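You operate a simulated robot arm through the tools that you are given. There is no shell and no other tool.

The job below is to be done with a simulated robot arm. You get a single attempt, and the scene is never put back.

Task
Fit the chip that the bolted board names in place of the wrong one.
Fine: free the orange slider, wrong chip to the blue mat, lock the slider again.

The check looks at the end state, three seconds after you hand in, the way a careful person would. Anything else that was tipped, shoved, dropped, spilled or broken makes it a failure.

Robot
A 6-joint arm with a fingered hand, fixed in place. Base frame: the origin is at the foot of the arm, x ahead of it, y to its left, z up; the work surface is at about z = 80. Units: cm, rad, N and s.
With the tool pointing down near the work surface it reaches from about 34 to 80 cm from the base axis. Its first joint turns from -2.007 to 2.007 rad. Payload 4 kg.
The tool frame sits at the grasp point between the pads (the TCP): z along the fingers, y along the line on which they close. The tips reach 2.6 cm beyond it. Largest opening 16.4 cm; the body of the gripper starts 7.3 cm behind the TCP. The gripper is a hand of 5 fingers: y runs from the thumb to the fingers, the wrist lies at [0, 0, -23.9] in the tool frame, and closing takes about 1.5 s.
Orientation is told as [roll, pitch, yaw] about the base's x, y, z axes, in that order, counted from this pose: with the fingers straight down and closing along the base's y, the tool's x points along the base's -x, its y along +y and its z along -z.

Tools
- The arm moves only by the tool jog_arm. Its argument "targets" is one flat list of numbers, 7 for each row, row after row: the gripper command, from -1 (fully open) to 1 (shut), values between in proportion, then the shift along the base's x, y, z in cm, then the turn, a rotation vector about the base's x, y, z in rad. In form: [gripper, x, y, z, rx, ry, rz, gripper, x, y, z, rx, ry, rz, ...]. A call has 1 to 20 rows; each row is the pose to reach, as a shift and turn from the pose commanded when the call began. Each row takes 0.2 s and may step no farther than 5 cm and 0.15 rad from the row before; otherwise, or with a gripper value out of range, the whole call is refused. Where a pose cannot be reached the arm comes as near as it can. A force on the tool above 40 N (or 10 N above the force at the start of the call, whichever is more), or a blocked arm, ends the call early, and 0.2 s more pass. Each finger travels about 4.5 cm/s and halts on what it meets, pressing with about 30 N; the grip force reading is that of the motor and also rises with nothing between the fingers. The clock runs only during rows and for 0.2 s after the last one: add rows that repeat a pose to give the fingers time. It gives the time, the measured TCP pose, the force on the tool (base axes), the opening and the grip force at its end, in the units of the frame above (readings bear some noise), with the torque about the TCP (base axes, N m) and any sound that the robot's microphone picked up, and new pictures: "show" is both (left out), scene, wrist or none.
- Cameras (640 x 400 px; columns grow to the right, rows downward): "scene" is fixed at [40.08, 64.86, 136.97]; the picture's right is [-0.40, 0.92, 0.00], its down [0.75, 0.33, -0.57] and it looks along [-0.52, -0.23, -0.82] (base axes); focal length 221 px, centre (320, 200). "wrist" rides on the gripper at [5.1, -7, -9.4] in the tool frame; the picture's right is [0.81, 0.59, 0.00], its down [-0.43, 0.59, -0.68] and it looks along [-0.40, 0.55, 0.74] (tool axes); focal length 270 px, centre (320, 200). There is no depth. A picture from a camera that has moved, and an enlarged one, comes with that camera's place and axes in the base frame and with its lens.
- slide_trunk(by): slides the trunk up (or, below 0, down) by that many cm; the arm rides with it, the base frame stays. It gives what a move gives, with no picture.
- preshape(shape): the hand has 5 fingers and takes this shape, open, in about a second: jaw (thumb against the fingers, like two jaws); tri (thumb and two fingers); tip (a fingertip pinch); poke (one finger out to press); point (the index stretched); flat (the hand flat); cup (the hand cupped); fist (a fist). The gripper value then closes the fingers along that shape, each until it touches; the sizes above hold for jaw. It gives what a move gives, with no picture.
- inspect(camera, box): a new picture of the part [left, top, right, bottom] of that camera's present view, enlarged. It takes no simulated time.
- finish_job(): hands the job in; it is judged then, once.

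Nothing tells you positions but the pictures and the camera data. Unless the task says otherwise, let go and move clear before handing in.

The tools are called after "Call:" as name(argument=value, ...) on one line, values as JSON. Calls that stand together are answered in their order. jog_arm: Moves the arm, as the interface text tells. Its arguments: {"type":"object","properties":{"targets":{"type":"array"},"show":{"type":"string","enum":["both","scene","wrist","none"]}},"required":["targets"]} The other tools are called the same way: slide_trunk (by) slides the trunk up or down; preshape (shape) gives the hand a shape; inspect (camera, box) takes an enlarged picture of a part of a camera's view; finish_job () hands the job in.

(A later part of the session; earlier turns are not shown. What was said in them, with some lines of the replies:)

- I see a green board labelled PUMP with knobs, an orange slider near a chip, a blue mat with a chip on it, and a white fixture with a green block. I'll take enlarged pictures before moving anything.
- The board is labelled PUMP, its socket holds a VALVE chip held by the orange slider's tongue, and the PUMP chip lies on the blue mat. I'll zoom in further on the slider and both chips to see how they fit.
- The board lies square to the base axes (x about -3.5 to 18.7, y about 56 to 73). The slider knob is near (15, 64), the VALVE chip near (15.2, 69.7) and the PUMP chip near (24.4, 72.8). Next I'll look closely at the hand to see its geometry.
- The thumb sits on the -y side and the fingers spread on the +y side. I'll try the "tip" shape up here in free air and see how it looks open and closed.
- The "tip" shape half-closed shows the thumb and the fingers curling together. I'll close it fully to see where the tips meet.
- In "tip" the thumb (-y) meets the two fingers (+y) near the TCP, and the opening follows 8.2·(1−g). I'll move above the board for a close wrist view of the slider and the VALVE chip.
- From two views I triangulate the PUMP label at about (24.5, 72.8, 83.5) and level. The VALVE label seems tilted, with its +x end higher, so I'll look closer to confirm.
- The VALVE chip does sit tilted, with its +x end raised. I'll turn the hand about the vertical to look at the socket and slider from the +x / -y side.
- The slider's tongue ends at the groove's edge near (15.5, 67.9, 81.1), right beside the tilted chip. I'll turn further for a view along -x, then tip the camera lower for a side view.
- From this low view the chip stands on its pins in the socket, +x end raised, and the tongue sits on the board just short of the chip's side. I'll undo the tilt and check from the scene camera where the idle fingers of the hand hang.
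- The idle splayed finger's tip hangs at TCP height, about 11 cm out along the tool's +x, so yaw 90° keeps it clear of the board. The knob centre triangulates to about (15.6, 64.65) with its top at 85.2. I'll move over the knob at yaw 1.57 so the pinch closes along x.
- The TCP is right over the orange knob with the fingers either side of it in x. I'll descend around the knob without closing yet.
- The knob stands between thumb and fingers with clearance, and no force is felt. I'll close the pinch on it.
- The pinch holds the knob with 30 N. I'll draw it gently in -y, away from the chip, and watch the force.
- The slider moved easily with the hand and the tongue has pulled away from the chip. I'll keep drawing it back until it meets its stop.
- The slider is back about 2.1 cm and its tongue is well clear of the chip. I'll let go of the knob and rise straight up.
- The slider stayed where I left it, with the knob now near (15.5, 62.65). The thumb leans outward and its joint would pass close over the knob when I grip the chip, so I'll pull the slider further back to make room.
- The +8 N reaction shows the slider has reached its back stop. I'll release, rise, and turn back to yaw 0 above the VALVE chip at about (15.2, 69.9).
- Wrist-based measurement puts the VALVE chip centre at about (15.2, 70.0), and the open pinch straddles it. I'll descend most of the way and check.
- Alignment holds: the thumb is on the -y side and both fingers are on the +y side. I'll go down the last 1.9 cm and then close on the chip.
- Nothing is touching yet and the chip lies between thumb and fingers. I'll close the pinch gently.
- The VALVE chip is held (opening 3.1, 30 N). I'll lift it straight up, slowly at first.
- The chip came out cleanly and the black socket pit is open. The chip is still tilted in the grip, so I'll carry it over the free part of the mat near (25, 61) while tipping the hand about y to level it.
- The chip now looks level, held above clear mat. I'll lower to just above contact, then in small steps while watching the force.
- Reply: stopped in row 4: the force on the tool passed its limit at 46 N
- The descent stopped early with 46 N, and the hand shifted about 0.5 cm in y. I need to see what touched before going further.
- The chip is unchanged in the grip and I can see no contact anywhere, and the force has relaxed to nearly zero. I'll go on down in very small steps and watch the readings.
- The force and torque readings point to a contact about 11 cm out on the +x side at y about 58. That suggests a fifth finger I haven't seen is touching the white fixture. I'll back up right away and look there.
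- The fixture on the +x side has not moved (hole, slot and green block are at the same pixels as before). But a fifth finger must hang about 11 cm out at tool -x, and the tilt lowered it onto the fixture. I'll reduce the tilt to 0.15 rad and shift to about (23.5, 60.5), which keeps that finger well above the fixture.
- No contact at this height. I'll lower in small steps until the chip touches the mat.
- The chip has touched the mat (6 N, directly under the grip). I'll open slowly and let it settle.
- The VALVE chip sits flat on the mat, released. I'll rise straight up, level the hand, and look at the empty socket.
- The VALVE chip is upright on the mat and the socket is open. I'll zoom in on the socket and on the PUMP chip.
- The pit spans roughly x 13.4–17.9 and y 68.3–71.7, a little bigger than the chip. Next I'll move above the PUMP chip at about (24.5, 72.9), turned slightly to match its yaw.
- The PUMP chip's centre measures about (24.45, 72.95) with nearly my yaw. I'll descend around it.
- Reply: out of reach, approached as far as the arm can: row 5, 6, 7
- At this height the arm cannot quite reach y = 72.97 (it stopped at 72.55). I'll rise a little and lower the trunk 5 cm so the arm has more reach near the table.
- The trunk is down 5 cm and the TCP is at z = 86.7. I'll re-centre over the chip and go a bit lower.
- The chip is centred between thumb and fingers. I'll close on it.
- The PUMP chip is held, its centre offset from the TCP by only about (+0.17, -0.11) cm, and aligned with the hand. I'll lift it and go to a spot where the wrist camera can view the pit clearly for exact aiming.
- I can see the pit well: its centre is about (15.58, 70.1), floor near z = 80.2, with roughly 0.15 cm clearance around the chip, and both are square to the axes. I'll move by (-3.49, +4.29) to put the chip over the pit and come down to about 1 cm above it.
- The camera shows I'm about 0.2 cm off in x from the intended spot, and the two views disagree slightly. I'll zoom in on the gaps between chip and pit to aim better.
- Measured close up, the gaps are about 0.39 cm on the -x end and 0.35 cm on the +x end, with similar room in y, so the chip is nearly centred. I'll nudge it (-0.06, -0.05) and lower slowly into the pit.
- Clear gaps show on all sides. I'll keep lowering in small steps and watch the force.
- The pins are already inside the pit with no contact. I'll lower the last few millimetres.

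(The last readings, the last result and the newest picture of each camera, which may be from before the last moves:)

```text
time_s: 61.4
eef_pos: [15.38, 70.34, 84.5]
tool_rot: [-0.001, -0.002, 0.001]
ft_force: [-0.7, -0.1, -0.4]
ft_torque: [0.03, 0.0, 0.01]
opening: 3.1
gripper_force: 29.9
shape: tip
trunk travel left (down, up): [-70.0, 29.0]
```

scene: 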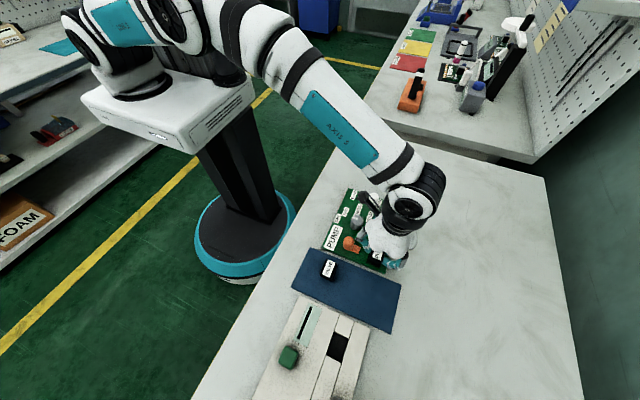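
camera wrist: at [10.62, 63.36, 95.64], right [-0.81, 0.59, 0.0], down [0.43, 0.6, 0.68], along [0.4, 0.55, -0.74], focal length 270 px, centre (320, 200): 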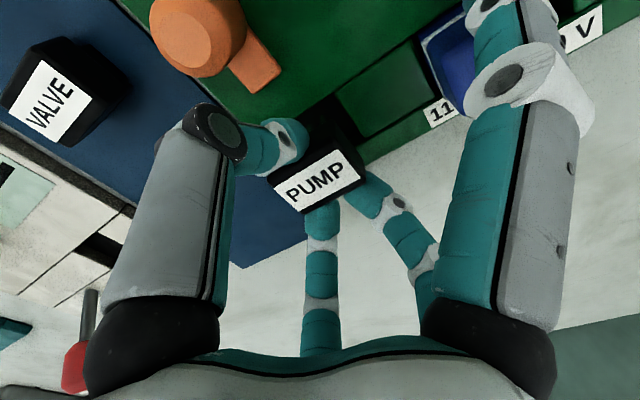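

Call:
jog_arm(targets=[0.8, 0, 0, -0.1, 0, 0, 0, 0.8, 0, 0, -0.15, 0, 0, 0, 0.8, 0, 0, -0.15, 0, 0, 0], show="none")

Call:
inspect(camera="wrist", box=[240, 60, 400, 230])

Call:
inspect(camera="scene", box=[350, 225, 400, 275])

```text
time_s: 62.2
eef_pos: [15.48, 70.08, 84.41]
tool_rot: [0.0, -0.001, -0.001]
ft_force: [-0.5, -0.7, -0.6]
ft_torque: [0.01, 0.01, -0.01]
opening: 3.11
gripper_force: 30.0
shape: tip
trunk travel left (down, up): [-70.0, 29.0]
```

```text
2.35 times, centred on (320, 145) of wrist
camera zoom: at [10.43, 63.32, 93.79], right [-0.81, 0.59, 0.0], down [0.43, 0.6, 0.68], along [0.4, 0.55, -0.74], focal length 636 px, centre (320, 329)
```

zoom: 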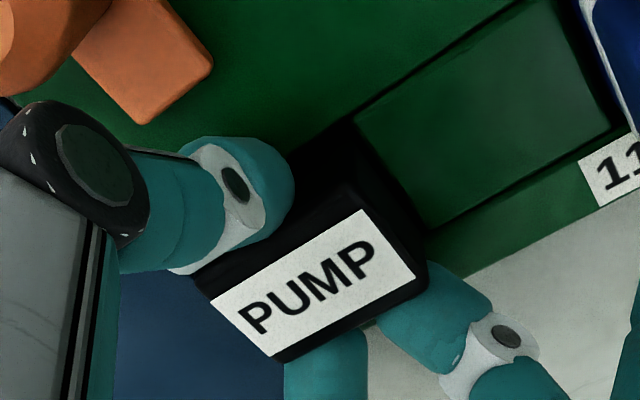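

```text
8.00 times, centred on (375, 250) of scene
camera zoom: at [40.08, 64.86, 136.97], right [-0.4, 0.92, 0.0], down [0.75, 0.33, -0.57], along [-0.52, -0.23, -0.82], focal length 1769 px, centre (-120, -200)
```

zoom: 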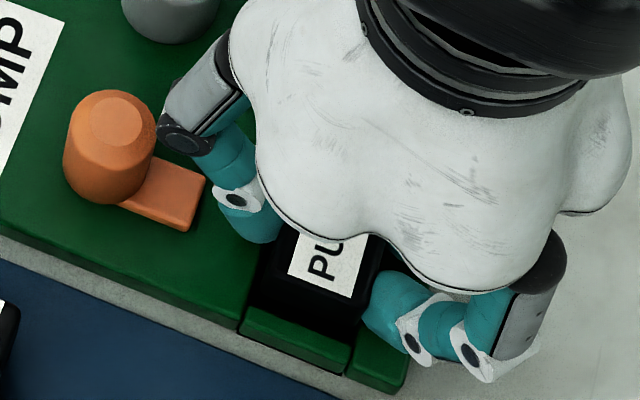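

Call:
jog_arm(targets=[0.8, 0, 0, -0.08, 0, 0, 0, 0.8, 0, 0, -0.15, 0, 0, 0, 0.8, 0, 0, -0.15, 0, 0, 0], show="none")

Call:
jog_arm(targets=[0.8, 0, 0, -0.08, 0, 0, 0, 0.8, 0, 0, -0.15, 0, 0, 0, 0.8, 0, 0, -0.15, 0, 0, 0], show="none")

```text
time_s: 63.0
eef_pos: [15.45, 70.21, 84.23]
tool_rot: [0.0, -0.001, -0.001]
ft_force: [-0.3, -0.6, -0.6]
ft_torque: [0.0, 0.02, 0.0]
opening: 3.09
gripper_force: 30.3
shape: tip
trunk travel left (down, up): [-70.0, 29.0]
```

```text
time_s: 63.8
eef_pos: [15.41, 70.24, 84.23]
tool_rot: [-0.002, -0.002, -0.001]
ft_force: [0.0, 0.4, 3.1]
ft_torque: [-0.02, 0.02, 0.0]
opening: 3.07
gripper_force: 30.2
shape: tip
trunk travel left (down, up): [-70.0, 29.0]
```

A light, centred contact (3 N) has appeared at z = 84.2, so the chip has reached the pit floor. I'll press very slightly more to confirm it is seated.

Call:
jog_arm(targets=[0.8, 0, 0, -0.05, 0, 0, 0, 0.8, 0, 0, -0.1, 0, 0, 0, 0.8, 0, 0, -0.1, 0, 0, 0])

Call:
inspect(camera="wrist", box=[240, 60, 400, 230])

Call:
inspect(camera="scene", box=[350, 225, 400, 275])

```text
time_s: 64.6
eef_pos: [15.49, 70.21, 84.05]
tool_rot: [0.0, -0.002, -0.001]
ft_force: [0.9, 0.2, 8.4]
ft_torque: [-0.1, -0.04, 0.0]
opening: 3.13
gripper_force: 30.1
shape: tip
trunk travel left (down, up): [-70.0, 29.0]
camera wrist: at [10.49, 63.26, 93.49], right [-0.81, 0.59, 0.0], down [0.43, 0.59, 0.68], along [0.4, 0.55, -0.73], focal length 270 px, centre (320, 200)
```

scene: 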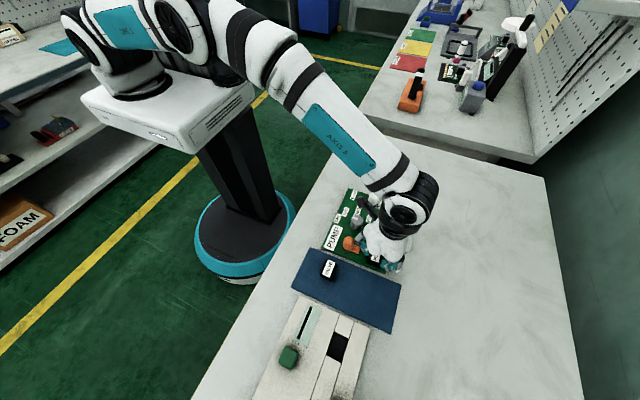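
wrist: 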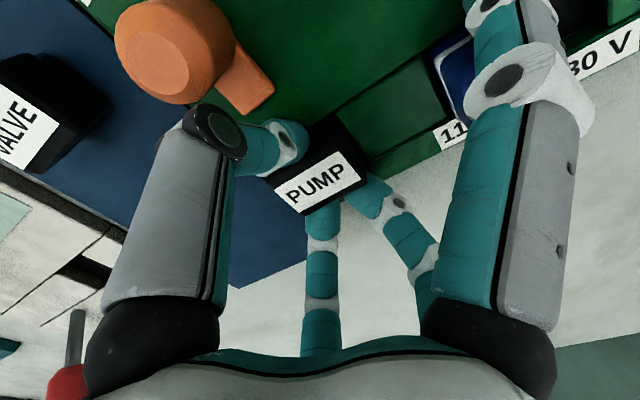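

```text
2.35 times, centred on (320, 145) of wrist
camera zoom: at [10.49, 63.26, 93.49], right [-0.81, 0.59, 0.0], down [0.43, 0.59, 0.68], along [0.4, 0.55, -0.73], focal length 636 px, centre (320, 329)
```

zoom: 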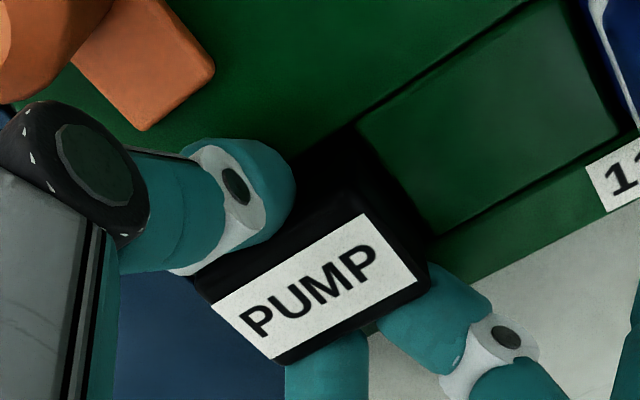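

```text
8.00 times, centred on (375, 250) of scene
camera zoom: at [40.08, 64.86, 136.97], right [-0.4, 0.92, 0.0], down [0.75, 0.33, -0.57], along [-0.52, -0.23, -0.82], focal length 1769 px, centre (-120, -200)
```

zoom: 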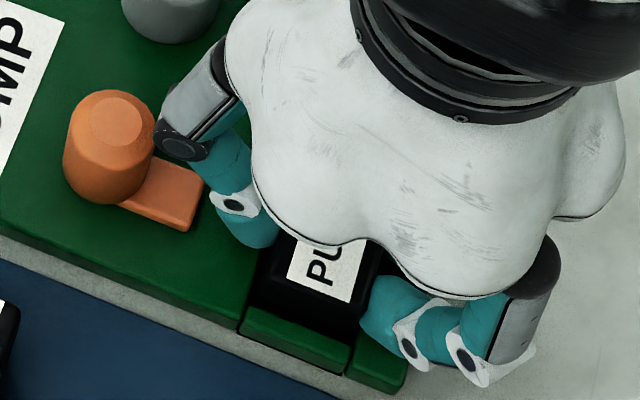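

The chip is seated (8 N, centred). I'll release with a small opening first, so the thumb joint keeps clear of the orange knob, and then rise.

Call:
jog_arm(targets=[0.72, 0, 0, 0.08, 0, 0, 0, 0.65, 0, 0, 0.1, 0, 0, 0, 0.58, 0, 0, 0.1, 0, 0, 0, 0.55, 0, 0, 0.1, 0, 0, 0, 0.55, 0, 0, 0.1, 0, 0, 0], show="none")

Call:
inspect(camera="wrist", box=[240, 60, 400, 230])

Call:
inspect(camera="scene", box=[350, 225, 400, 275])

```text
time_s: 65.8
eef_pos: [15.36, 70.16, 84.07]
tool_rot: [-0.001, -0.002, 0.001]
ft_force: [0.1, -0.2, 0.1]
ft_torque: [0.02, -0.02, 0.02]
opening: 3.68
gripper_force: 0.0
shape: tip
trunk travel left (down, up): [-70.0, 29.0]
```

```text
2.35 times, centred on (320, 145) of wrist
camera zoom: at [10.51, 63.27, 93.42], right [-0.81, 0.59, 0.0], down [0.43, 0.6, 0.68], along [0.4, 0.55, -0.74], focal length 636 px, centre (320, 329)
```

zoom: 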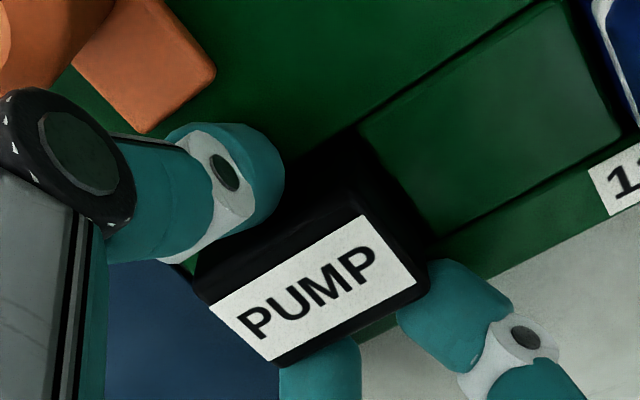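

```text
8.00 times, centred on (375, 250) of scene
camera zoom: at [40.08, 64.86, 136.97], right [-0.4, 0.92, 0.0], down [0.75, 0.33, -0.57], along [-0.52, -0.23, -0.82], focal length 1769 px, centre (-120, -200)
```

zoom: 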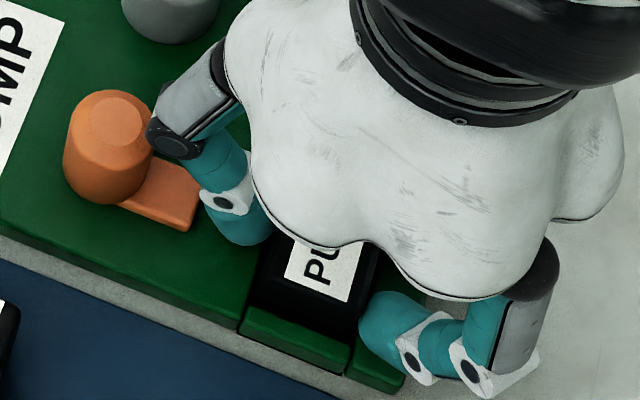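

The fingers have let go and the chip stays in place. I'll rise straight up, opening a little more once higher, and then look at the seated chip.

Call:
jog_arm(targets=[0.55, 0, 0, 0.4, 0, 0, 0, 0.55, 0, 0, 1, 0, 0, 0, 0.5, 0, 0, 2, 0, 0, 0, 0.45, 0, 0, 4, 0, 0, 0, 0.4, 0, 0, 7, 0, 0, 0, 0.4, 0, 0, 9, 0, 0, 0, 0.4, 0, 0, 9, 0, 0, 0])

Call:
inspect(camera="wrist", box=[270, 50, 370, 150])

Call:
inspect(camera="scene", box=[350, 230, 400, 275])

```text
time_s: 67.4
eef_pos: [15.5, 70.19, 93.13]
tool_rot: [-0.002, -0.001, 0.0]
ft_force: [0.0, -0.6, -0.5]
ft_torque: [0.01, 0.03, -0.01]
opening: 4.88
gripper_force: 0.0
shape: tip
trunk travel left (down, up): [-70.0, 29.0]
camera wrist: at [10.56, 63.3, 102.52], right [-0.81, 0.59, 0.0], down [0.43, 0.6, 0.68], along [0.4, 0.55, -0.74], focal length 270 px, centre (320, 200)
```

scene: 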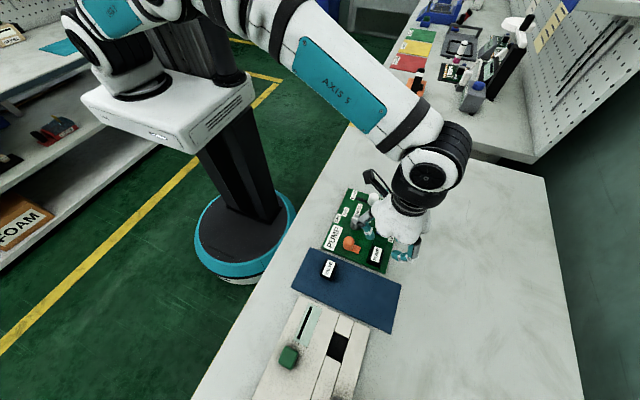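
wrist: 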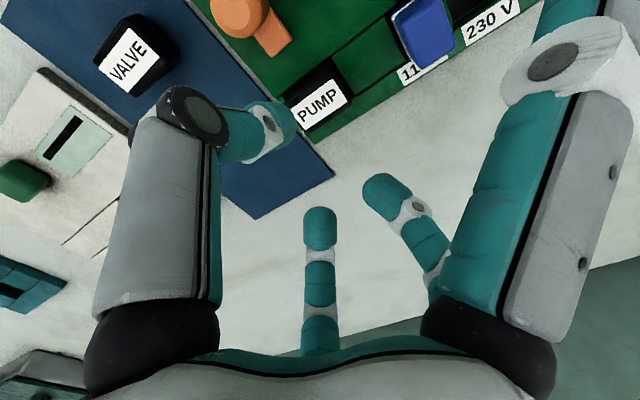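

```text
4.00 times, centred on (320, 100) of wrist
camera zoom: at [10.56, 63.3, 102.52], right [-0.81, 0.59, 0.0], down [0.43, 0.6, 0.68], along [0.4, 0.55, -0.74], focal length 1081 px, centre (320, 600)
```

zoom: 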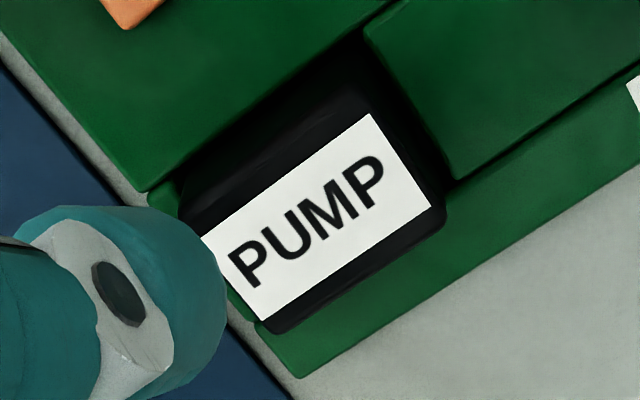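

```text
8.89 times, centred on (375, 252) of scene
camera zoom: at [40.08, 64.86, 136.97], right [-0.4, 0.92, 0.0], down [0.75, 0.33, -0.57], along [-0.52, -0.23, -0.82], focal length 1965 px, centre (-169, -267)
```

zoom: 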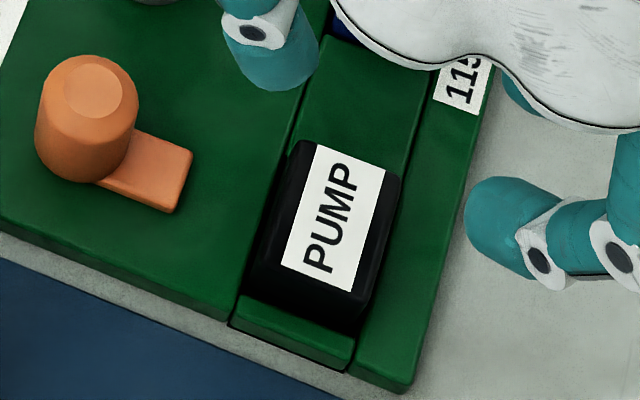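

The PUMP chip sits flat in the socket: its label is level at z about 83.05 and centred at x about 15.58. Now I'll turn back to yaw 1.57 over the orange knob to lock the slider.

Call:
jog_arm(targets=[0.4, 0, -0.7, 0.5, 0, 0, 0.143, 0.4, 0, -1.4, 0.5, 0, 0, 0.286, 0.4, 0, -2.1, 0.5, 0, 0, 0.429, 0.4, 0, -2.8, 0.5, 0, 0, 0.572, 0.4, 0, -3.5, 0.5, 0, 0, 0.715, 0.4, 0, -4.2, 0.5, 0, 0, 0.858, 0.4, 0, -4.9, 0.5, 0, 0, 1.001, 0.4, 0, -5.6, 0.5, 0, 0, 1.144, 0.4, 0, -6.3, 0.5, 0, 0, 1.287, 0.4, 0, -7.0, 0.5, 0, 0, 1.43, 0.4, 0, -7.7, 0.5, 0, 0, 1.57, 0.4, 0, -7.7, 0.5, 0, 0, 1.57])

Call:
inspect(camera="wrist", box=[240, 40, 420, 160])

Call:
inspect(camera="scene", box=[310, 190, 420, 300])

```text
time_s: 70.0
eef_pos: [15.36, 62.46, 93.72]
tool_rot: [-0.003, -0.001, 1.571]
ft_force: [0.0, -0.6, -0.6]
ft_torque: [0.05, -0.03, -0.02]
opening: 4.86
gripper_force: 0.0
shape: tip
trunk travel left (down, up): [-70.0, 29.0]
camera wrist: at [22.47, 57.42, 103.01], right [-0.59, -0.81, 0.0], down [-0.6, 0.43, 0.68], along [-0.55, 0.4, -0.74], focal length 270 px, centre (320, 200)
```

scene: 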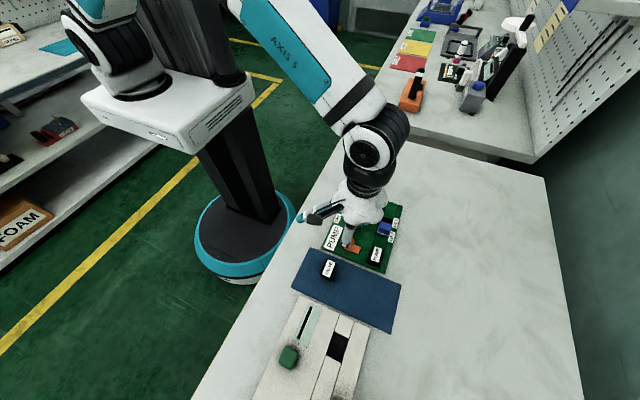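
wrist: 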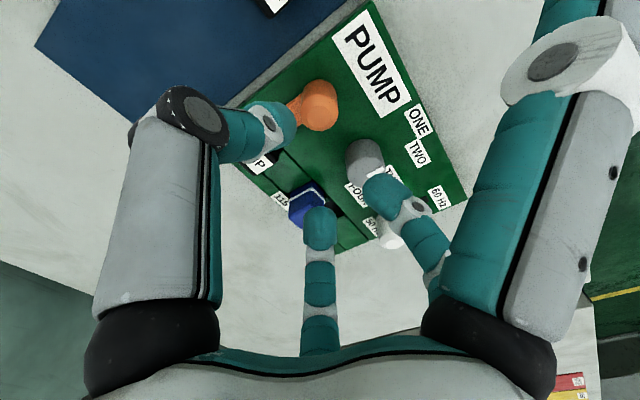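

```text
3.33 times, centred on (330, 100) of wrist
camera zoom: at [22.47, 57.42, 103.01], right [-0.59, -0.81, 0.0], down [-0.6, 0.43, 0.68], along [-0.55, 0.4, -0.74], focal length 901 px, centre (287, 533)
```

zoom: 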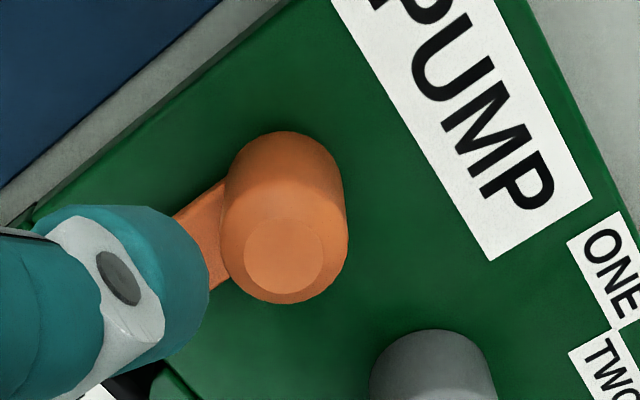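

```text
3.64 times, centred on (365, 245) of scene
camera zoom: at [40.08, 64.86, 136.97], right [-0.4, 0.92, 0.0], down [0.75, 0.33, -0.57], along [-0.52, -0.23, -0.82], focal length 804 px, centre (156, 36)
```

zoom: 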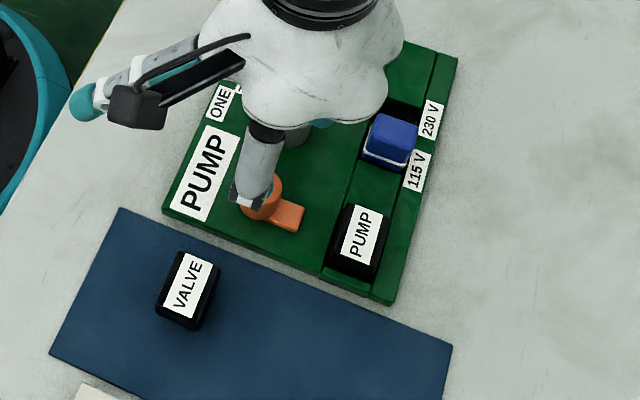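

The knob is at about (15.65, 62.47), right under the hand. I'll descend, grip it, and then push it back toward the chip.

Call:
jog_arm(targets=[0.42, 0.1, 0.05, -3, 0, 0, 0, 0.42, 0.1, 0.05, -6, 0, 0, 0, 0.42, 0.1, 0.05, -7.8, 0, 0, 0, 0.42, 0.1, 0.05, -8.8, 0, 0, 0, 0.55, 0.1, 0.05, -8.8, 0, 0, 0, 0.7, 0.1, 0.05, -8.8, 0, 0, 0, 0.85, 0.1, 0.05, -8.8, 0, 0, 0, 0.85, 0.1, 0.05, -8.8, 0, 0, 0, 0.85, 0.1, 0.05, -8.8, 0, 0, 0])

Call:
inspect(camera="wrist", box=[200, 60, 440, 240])

```text
time_s: 72.0
eef_pos: [15.5, 62.59, 84.82]
tool_rot: [-0.004, 0.0, 1.57]
ft_force: [-0.6, 3.1, -3.8]
ft_torque: [0.03, 0.01, 0.07]
opening: 2.24
gripper_force: 30.5
shape: tip
trunk travel left (down, up): [-70.0, 29.0]
camera wrist: at [22.54, 57.61, 94.21], right [-0.59, -0.81, 0.0], down [-0.6, 0.43, 0.68], along [-0.55, 0.4, -0.74], focal length 270 px, centre (320, 200)
```

scene: 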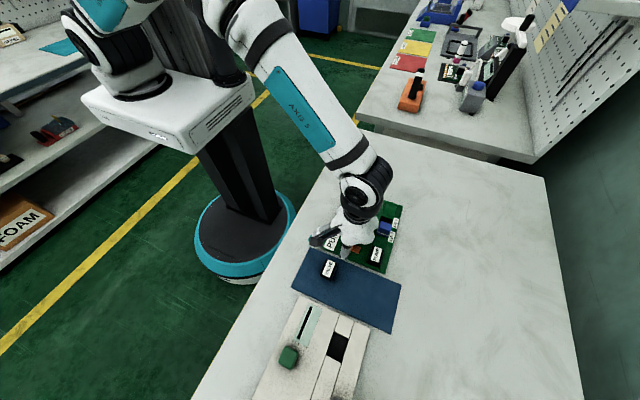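
wrist: 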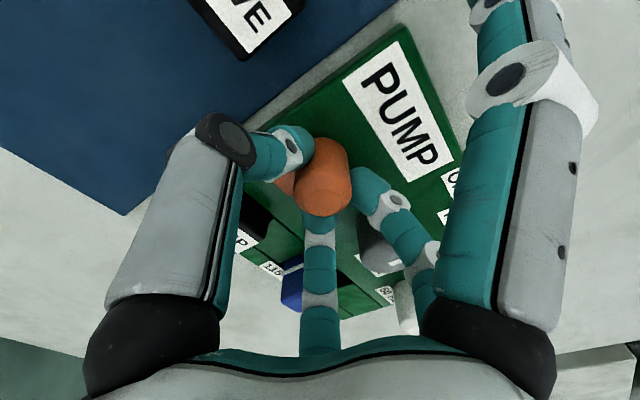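

```text
2.22 times, centred on (320, 150) of wrist
camera zoom: at [22.54, 57.61, 94.21], right [-0.59, -0.81, 0.0], down [-0.6, 0.43, 0.68], along [-0.55, 0.4, -0.74], focal length 601 px, centre (320, 311)
```

zoom: 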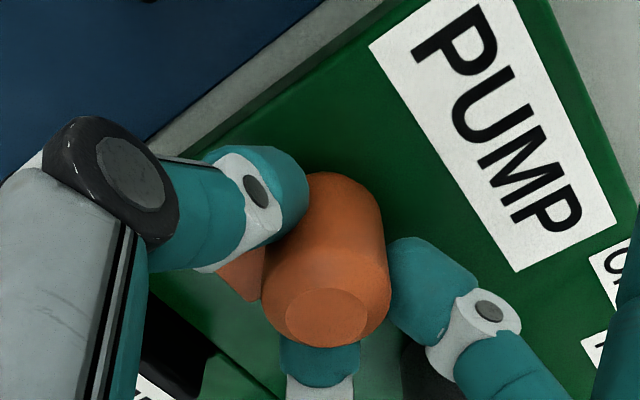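

The knob is gripped. I'll push it +y: first 1.6 cm, then in small steps watching for its stop (the original knob position was about y = 64.7).

Call:
jog_arm(targets=[0.85, 0, 0.2, 0, 0, 0, 0, 0.85, 0, 0.45, 0, 0, 0, 0, 0.85, 0, 0.7, 0, 0, 0, 0, 0.85, 0, 0.95, 0, 0, 0, 0, 0.85, 0, 1.2, 0, 0, 0, 0, 0.85, 0, 1.4, 0, 0, 0, 0, 0.85, 0, 1.6, 0, 0, 0, 0, 0.85, 0, 1.6, 0, 0, 0, 0], show="wrist")

Call:
inspect(camera="scene", box=[340, 220, 400, 280])

```text
time_s: 73.8
eef_pos: [15.42, 64.19, 84.82]
tool_rot: [-0.001, -0.002, 1.569]
ft_force: [-2.6, -2.3, -3.9]
ft_torque: [-0.02, 0.08, -0.02]
opening: 2.27
gripper_force: 30.2
shape: tip
trunk travel left (down, up): [-70.0, 29.0]
camera wrist: at [22.56, 59.14, 94.2], right [-0.59, -0.81, 0.0], down [-0.6, 0.43, 0.68], along [-0.55, 0.4, -0.74], focal length 270 px, centre (320, 200)
```

wrist: 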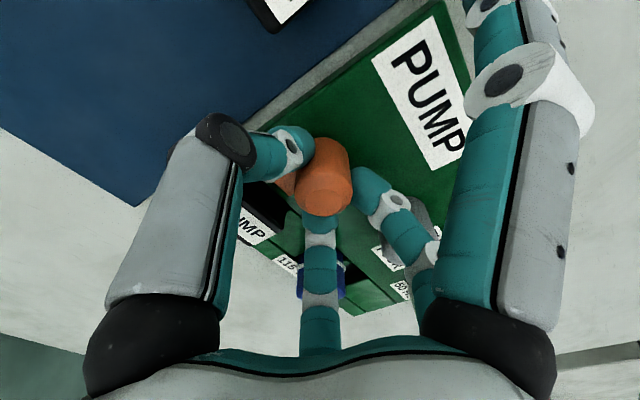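

```text
6.67 times, centred on (370, 250) of scene
camera zoom: at [40.08, 64.86, 136.97], right [-0.4, 0.92, 0.0], down [0.75, 0.33, -0.57], along [-0.52, -0.23, -0.82], focal length 1474 px, centre (-13, -133)
```

zoom: 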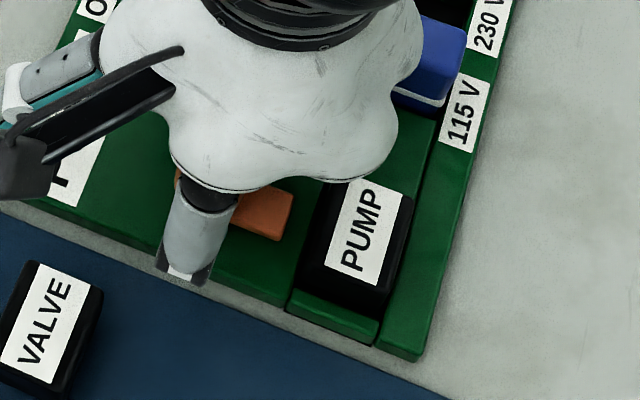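

Call:
jog_arm(targets=[0.85, 0, 0.12, 0, 0, 0, 0, 0.85, 0, 0.24, 0, 0, 0, 0, 0.85, 0, 0.36, 0, 0, 0, 0, 0.85, 0, 0.46, 0, 0, 0, 0, 0.85, 0, 0.46, 0, 0, 0, 0], show="none")

Call:
inspect(camera="wrist", box=[200, 60, 440, 240])

Call:
inspect(camera="scene", box=[340, 220, 400, 280])

```text
time_s: 75.0
eef_pos: [15.48, 64.7, 84.93]
tool_rot: [-0.001, -0.001, 1.569]
ft_force: [-4.6, -1.4, -2.0]
ft_torque: [-0.04, 0.13, -0.01]
opening: 2.26
gripper_force: 29.7
shape: tip
trunk travel left (down, up): [-70.0, 29.0]
```

```text
2.22 times, centred on (320, 150) of wrist
camera zoom: at [22.57, 59.61, 94.2], right [-0.59, -0.81, 0.0], down [-0.6, 0.43, 0.68], along [-0.55, 0.4, -0.74], focal length 601 px, centre (320, 311)
```

zoom: 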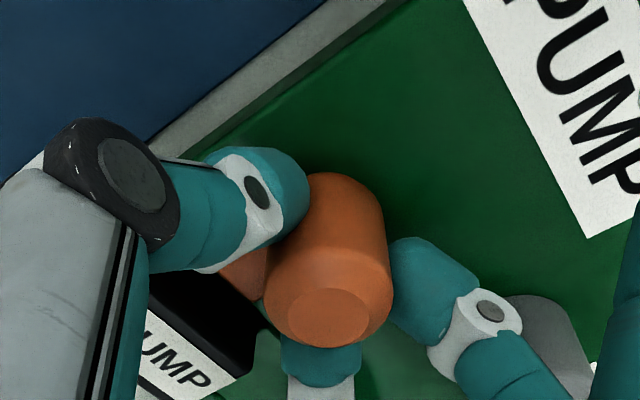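

```text
6.67 times, centred on (370, 250) of scene
camera zoom: at [40.08, 64.86, 136.97], right [-0.4, 0.92, 0.0], down [0.75, 0.33, -0.57], along [-0.52, -0.23, -0.82], focal length 1474 px, centre (-13, -133)
```

zoom: 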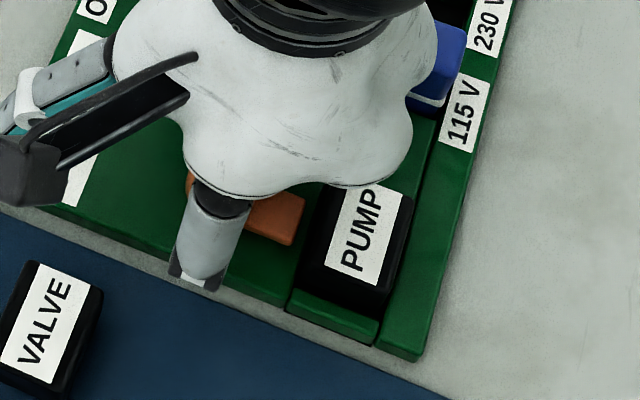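

Call:
jog_arm(targets=[0.85, 0, 0.1, 0, 0, 0, 0, 0.85, 0, 0.2, 0, 0, 0, 0, 0.85, 0, 0.2, 0, 0, 0, 0], show="none")

Call:
jog_arm(targets=[0.85, 0, 0.1, 0, 0, 0, 0, 0.85, 0, 0.1, 0, 0, 0, 0], show="none")

Call:
inspect(camera="scene", box=[340, 220, 400, 280])

Call:
inspect(camera="wrist", box=[200, 60, 440, 240])

```text
time_s: 75.8
eef_pos: [15.58, 64.92, 84.83]
tool_rot: [-0.001, -0.002, 1.569]
ft_force: [-4.3, -1.7, -0.2]
ft_torque: [-0.06, 0.09, -0.01]
opening: 2.25
gripper_force: 29.8
shape: tip
trunk travel left (down, up): [-70.0, 29.0]
```

```text
time_s: 76.4
eef_pos: [15.54, 64.92, 84.87]
tool_rot: [-0.002, 0.0, 1.569]
ft_force: [-4.5, -3.2, -1.1]
ft_torque: [-0.02, 0.08, -0.02]
opening: 2.22
gripper_force: 29.3
shape: tip
trunk travel left (down, up): [-70.0, 29.0]
```

```text
6.67 times, centred on (370, 250) of scene
camera zoom: at [40.08, 64.86, 136.97], right [-0.4, 0.92, 0.0], down [0.75, 0.33, -0.57], along [-0.52, -0.23, -0.82], focal length 1474 px, centre (-13, -133)
```

zoom: 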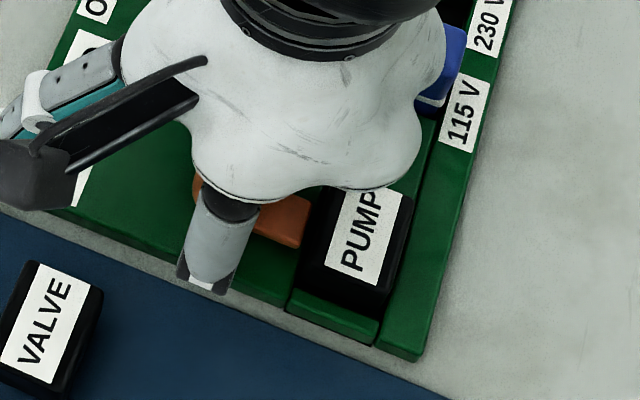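

```text
2.22 times, centred on (320, 150) of wrist
camera zoom: at [22.57, 59.9, 94.19], right [-0.59, -0.81, 0.0], down [-0.6, 0.43, 0.68], along [-0.55, 0.4, -0.74], focal length 601 px, centre (320, 311)
```

zoom: 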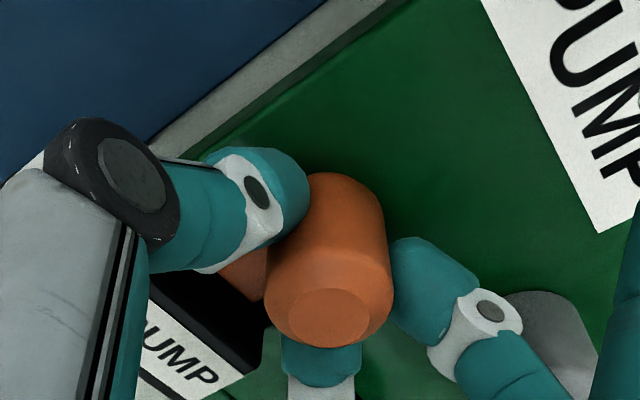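

The tongue is back at its original place. I'll test gently whether this is the forward stop.

Call:
jog_arm(targets=[0.85, 0, 0.1, 0, 0, 0, 0, 0.85, 0, 0.15, 0, 0, 0, 0, 0.85, 0, 0.15, 0, 0, 0, 0], show="none")

Call:
inspect(camera="wrist", box=[200, 60, 440, 240])

Call:
inspect(camera="scene", box=[350, 230, 400, 275])

```text
time_s: 77.2
eef_pos: [15.61, 65.03, 84.8]
tool_rot: [-0.001, -0.001, 1.569]
ft_force: [-6.3, -7.7, 0.1]
ft_torque: [-0.15, 0.18, -0.1]
opening: 2.23
gripper_force: 29.9
shape: tip
trunk travel left (down, up): [-70.0, 29.0]
```

```text
2.22 times, centred on (320, 150) of wrist
camera zoom: at [22.6, 59.97, 94.18], right [-0.59, -0.81, 0.0], down [-0.6, 0.43, 0.68], along [-0.55, 0.4, -0.74], focal length 601 px, centre (320, 311)
```

zoom: 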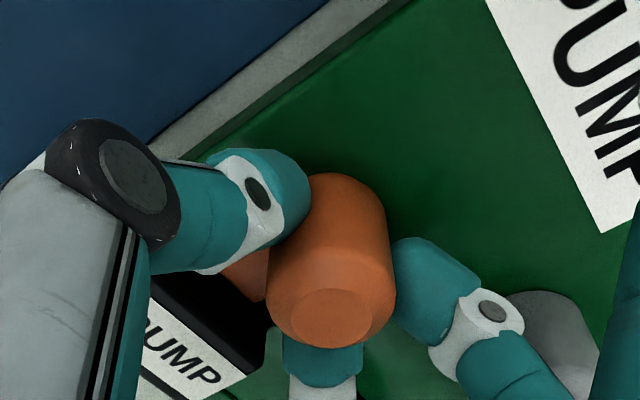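

```text
8.89 times, centred on (375, 252) of scene
camera zoom: at [40.08, 64.86, 136.97], right [-0.4, 0.92, 0.0], down [0.75, 0.33, -0.57], along [-0.52, -0.23, -0.82], focal length 1965 px, centre (-169, -267)
```

zoom: 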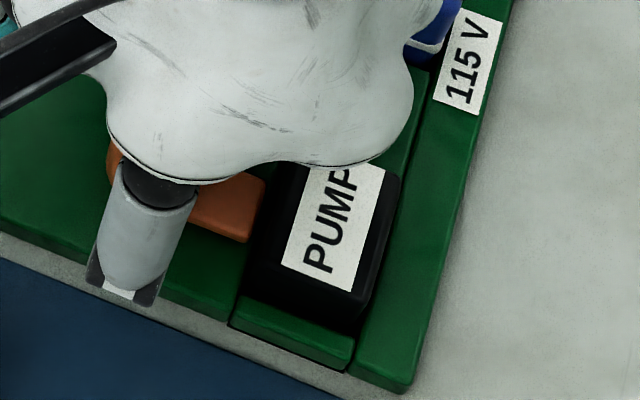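

The reaction rises quickly (about 8 N) and the tongue matches its original locked position, so the slider is against its forward stop, and the chip hasn't moved. I'll relax, release, and rise.

Call:
jog_arm(targets=[0.8, 0, -0.05, 0, 0, 0, 0, 0.65, 0, -0.08, 0, 0, 0, 0, 0.5, 0, -0.08, 0, 0, 0, 0, 0.45, 0, -0.08, 0, 0, 0, 0, 0.45, 0, -0.08, 0, 0, 0, 0, 0.45, 0, -0.08, 1.5, 0, 0, 0, 0.45, 0, -0.08, 4, 0, 0, 0, 0.45, 0, -0.08, 8, 0, 0, 0, 0.45, 0, -0.08, 12, 0, 0, 0])

Call:
inspect(camera="scene", box=[310, 190, 420, 300])

Call:
inspect(camera="wrist", box=[230, 40, 430, 180])

```text
time_s: 79.2
eef_pos: [15.77, 64.95, 97.03]
tool_rot: [-0.001, -0.001, 1.57]
ft_force: [-0.7, 0.4, -0.4]
ft_torque: [0.0, -0.04, 0.02]
opening: 4.48
gripper_force: 0.0
shape: tip
trunk travel left (down, up): [-70.0, 29.0]
camera wrist: at [22.72, 59.93, 106.37], right [-0.59, -0.81, 0.0], down [-0.6, 0.43, 0.68], along [-0.55, 0.4, -0.74], focal length 270 px, centre (320, 200)
```

scene: 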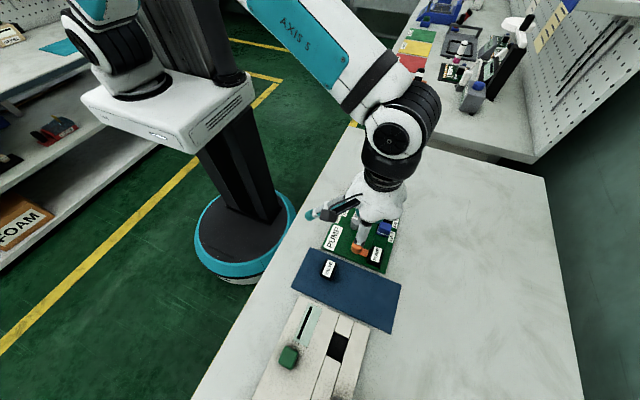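
wrist: 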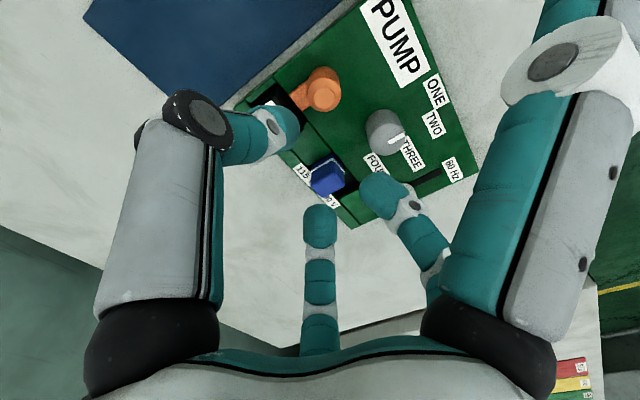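

```text
3.64 times, centred on (365, 245) of scene
camera zoom: at [40.08, 64.86, 136.97], right [-0.4, 0.92, 0.0], down [0.75, 0.33, -0.57], along [-0.52, -0.23, -0.82], focal length 804 px, centre (156, 36)
```

zoom: 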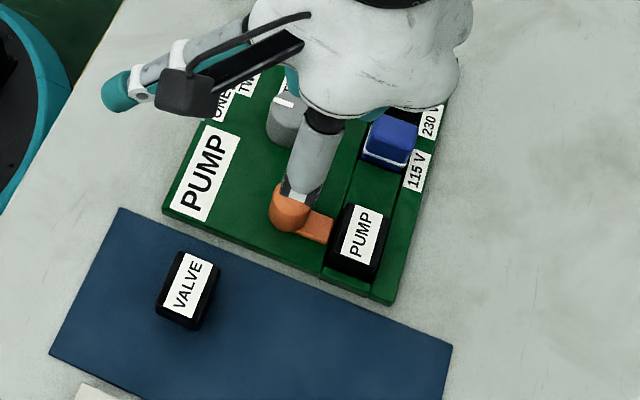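

```text
2.86 times, centred on (330, 110) of wrist
camera zoom: at [22.72, 59.93, 106.37], right [-0.59, -0.81, 0.0], down [-0.6, 0.43, 0.68], along [-0.55, 0.4, -0.74], focal length 772 px, centre (291, 457)
```

zoom: 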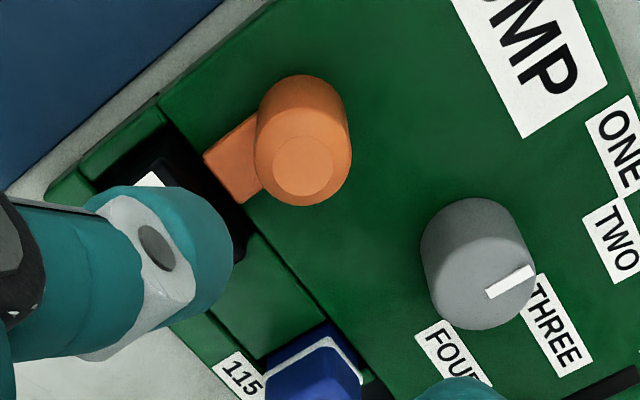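

The slider is locked and the hand is clear above. I'll retreat up and away to check the whole scene.

Call:
jog_arm(targets=[0.3, 0, 0, 4, 0, 0, 0, 0.2, 0, 0, 8, 0, 0, 0, 0.2, -2, -1, 12, 0, 0, 0, 0.2, -5.5, -2.5, 14, 0, 0, 0, 0.2, -9, -4.5, 15, 0, 0, 0, 0.2, -13, -6.5, 15, 0, 0, 0, 0.2, -17, -8.5, 15, 0, 0, 0, 0.2, -20, -10, 15, 0, 0, 0, 0.2, -20, -10, 15, 0, 0, 0])

Call:
inspect(camera="scene", box=[310, 180, 420, 280])

Call:
inspect(camera="scene", box=[240, 240, 420, 400])

Call:
inspect(camera="scene", box=[345, 230, 395, 275])

```text
time_s: 81.2
eef_pos: [-4.26, 54.89, 112.04]
tool_rot: [-0.001, -0.002, 1.569]
ft_force: [-0.2, 0.9, 1.6]
ft_torque: [0.02, -0.02, 0.02]
opening: 6.52
gripper_force: 0.1
shape: tip
trunk travel left (down, up): [-70.0, 29.0]
camera wrist: at [2.86, 49.96, 121.27], right [-0.59, -0.81, 0.0], down [-0.59, 0.43, 0.68], along [-0.55, 0.4, -0.74], focal length 270 px, centre (320, 200)
```

scene: 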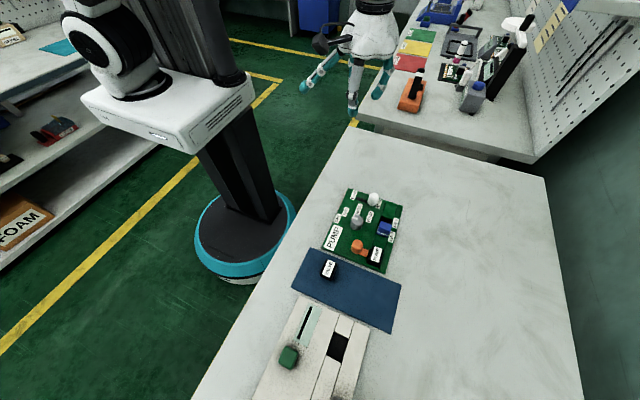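
wrist: 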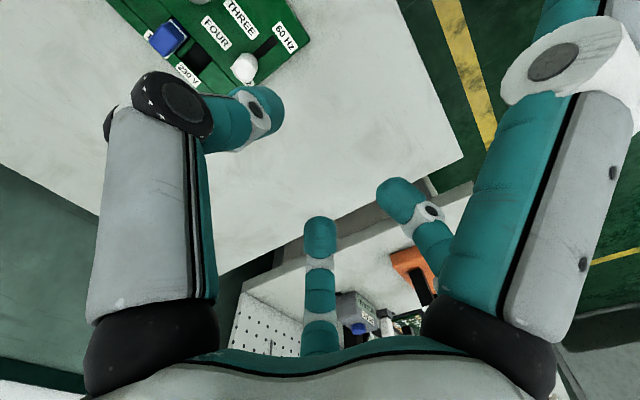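

```text
4.00 times, centred on (365, 230) of scene
camera zoom: at [40.08, 64.86, 136.97], right [-0.4, 0.92, 0.0], down [0.75, 0.33, -0.57], along [-0.52, -0.23, -0.82], focal length 884 px, centre (140, 80)
```

zoom: 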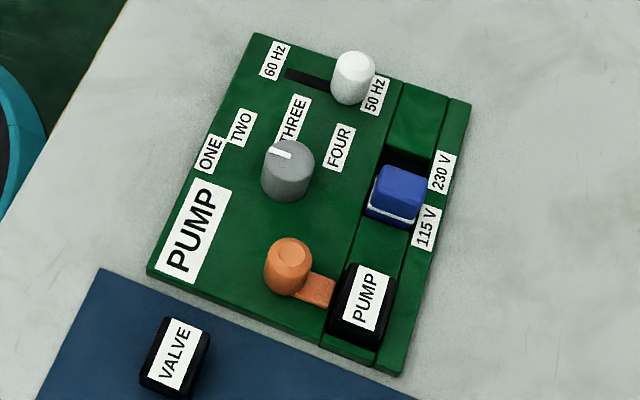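

```text
2.50 times, centred on (330, 320) of scene
camera zoom: at [40.08, 64.86, 136.97], right [-0.4, 0.92, 0.0], down [0.75, 0.33, -0.57], along [-0.52, -0.23, -0.82], focal length 553 px, centre (295, -100)
```

zoom: 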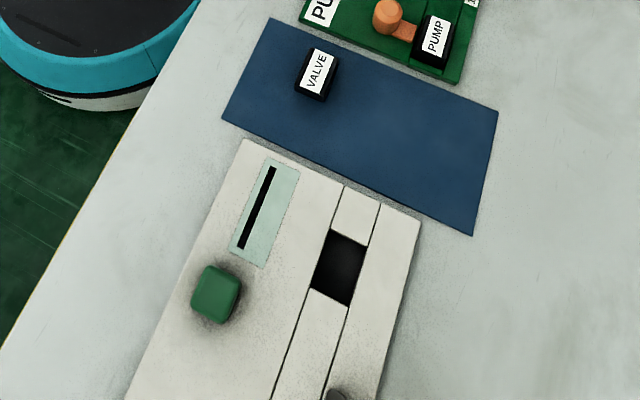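

```text
8.89 times, centred on (370, 252) of scene
camera zoom: at [40.08, 64.86, 136.97], right [-0.4, 0.92, 0.0], down [0.75, 0.33, -0.57], along [-0.52, -0.23, -0.82], focal length 1965 px, centre (-124, -267)
```

zoom: 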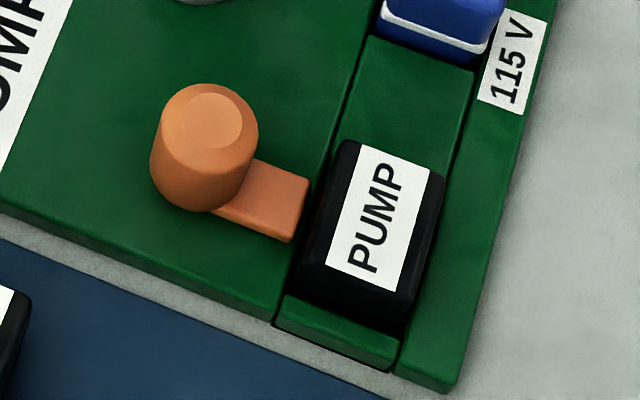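

Everything checks out: PUMP sits flat in the socket, the orange slider is back at its locked position, and VALVE lies flat on the blue mat. The grey knob, white slider, blue switch and white fixture match the first pictures, and the hand is clear, so I'm handing in.

Call:
finish_job()

```text
The job is handed in.
```

The board now has the right chip: PUMP sits flat in the socket, and the wrong one (VALVE) lies upright on the blue mat. The orange slider is locked again, pushed to its forward stop, and matches its position in the first pictures.

- **Fixture touched:** While I was setting VALVE down, the tilted hand appears to have pressed on the white fixture beside the mat. The arm stopped itself at 46 N. I changed position and finished the placement without touching it again. The fixture's hole, slot and green block are at the same pixels as before, so it did not move.
- **Trunk left lower:** I lowered the trunk 5 cm to reach the PUMP chip and did not raise it again.

In the last pictures the grey knob, the white 50/60 Hz slider and the blue voltage switch look the same as at the start. The hand was open and clear when I handed the job in. No verdict on the check has come back.
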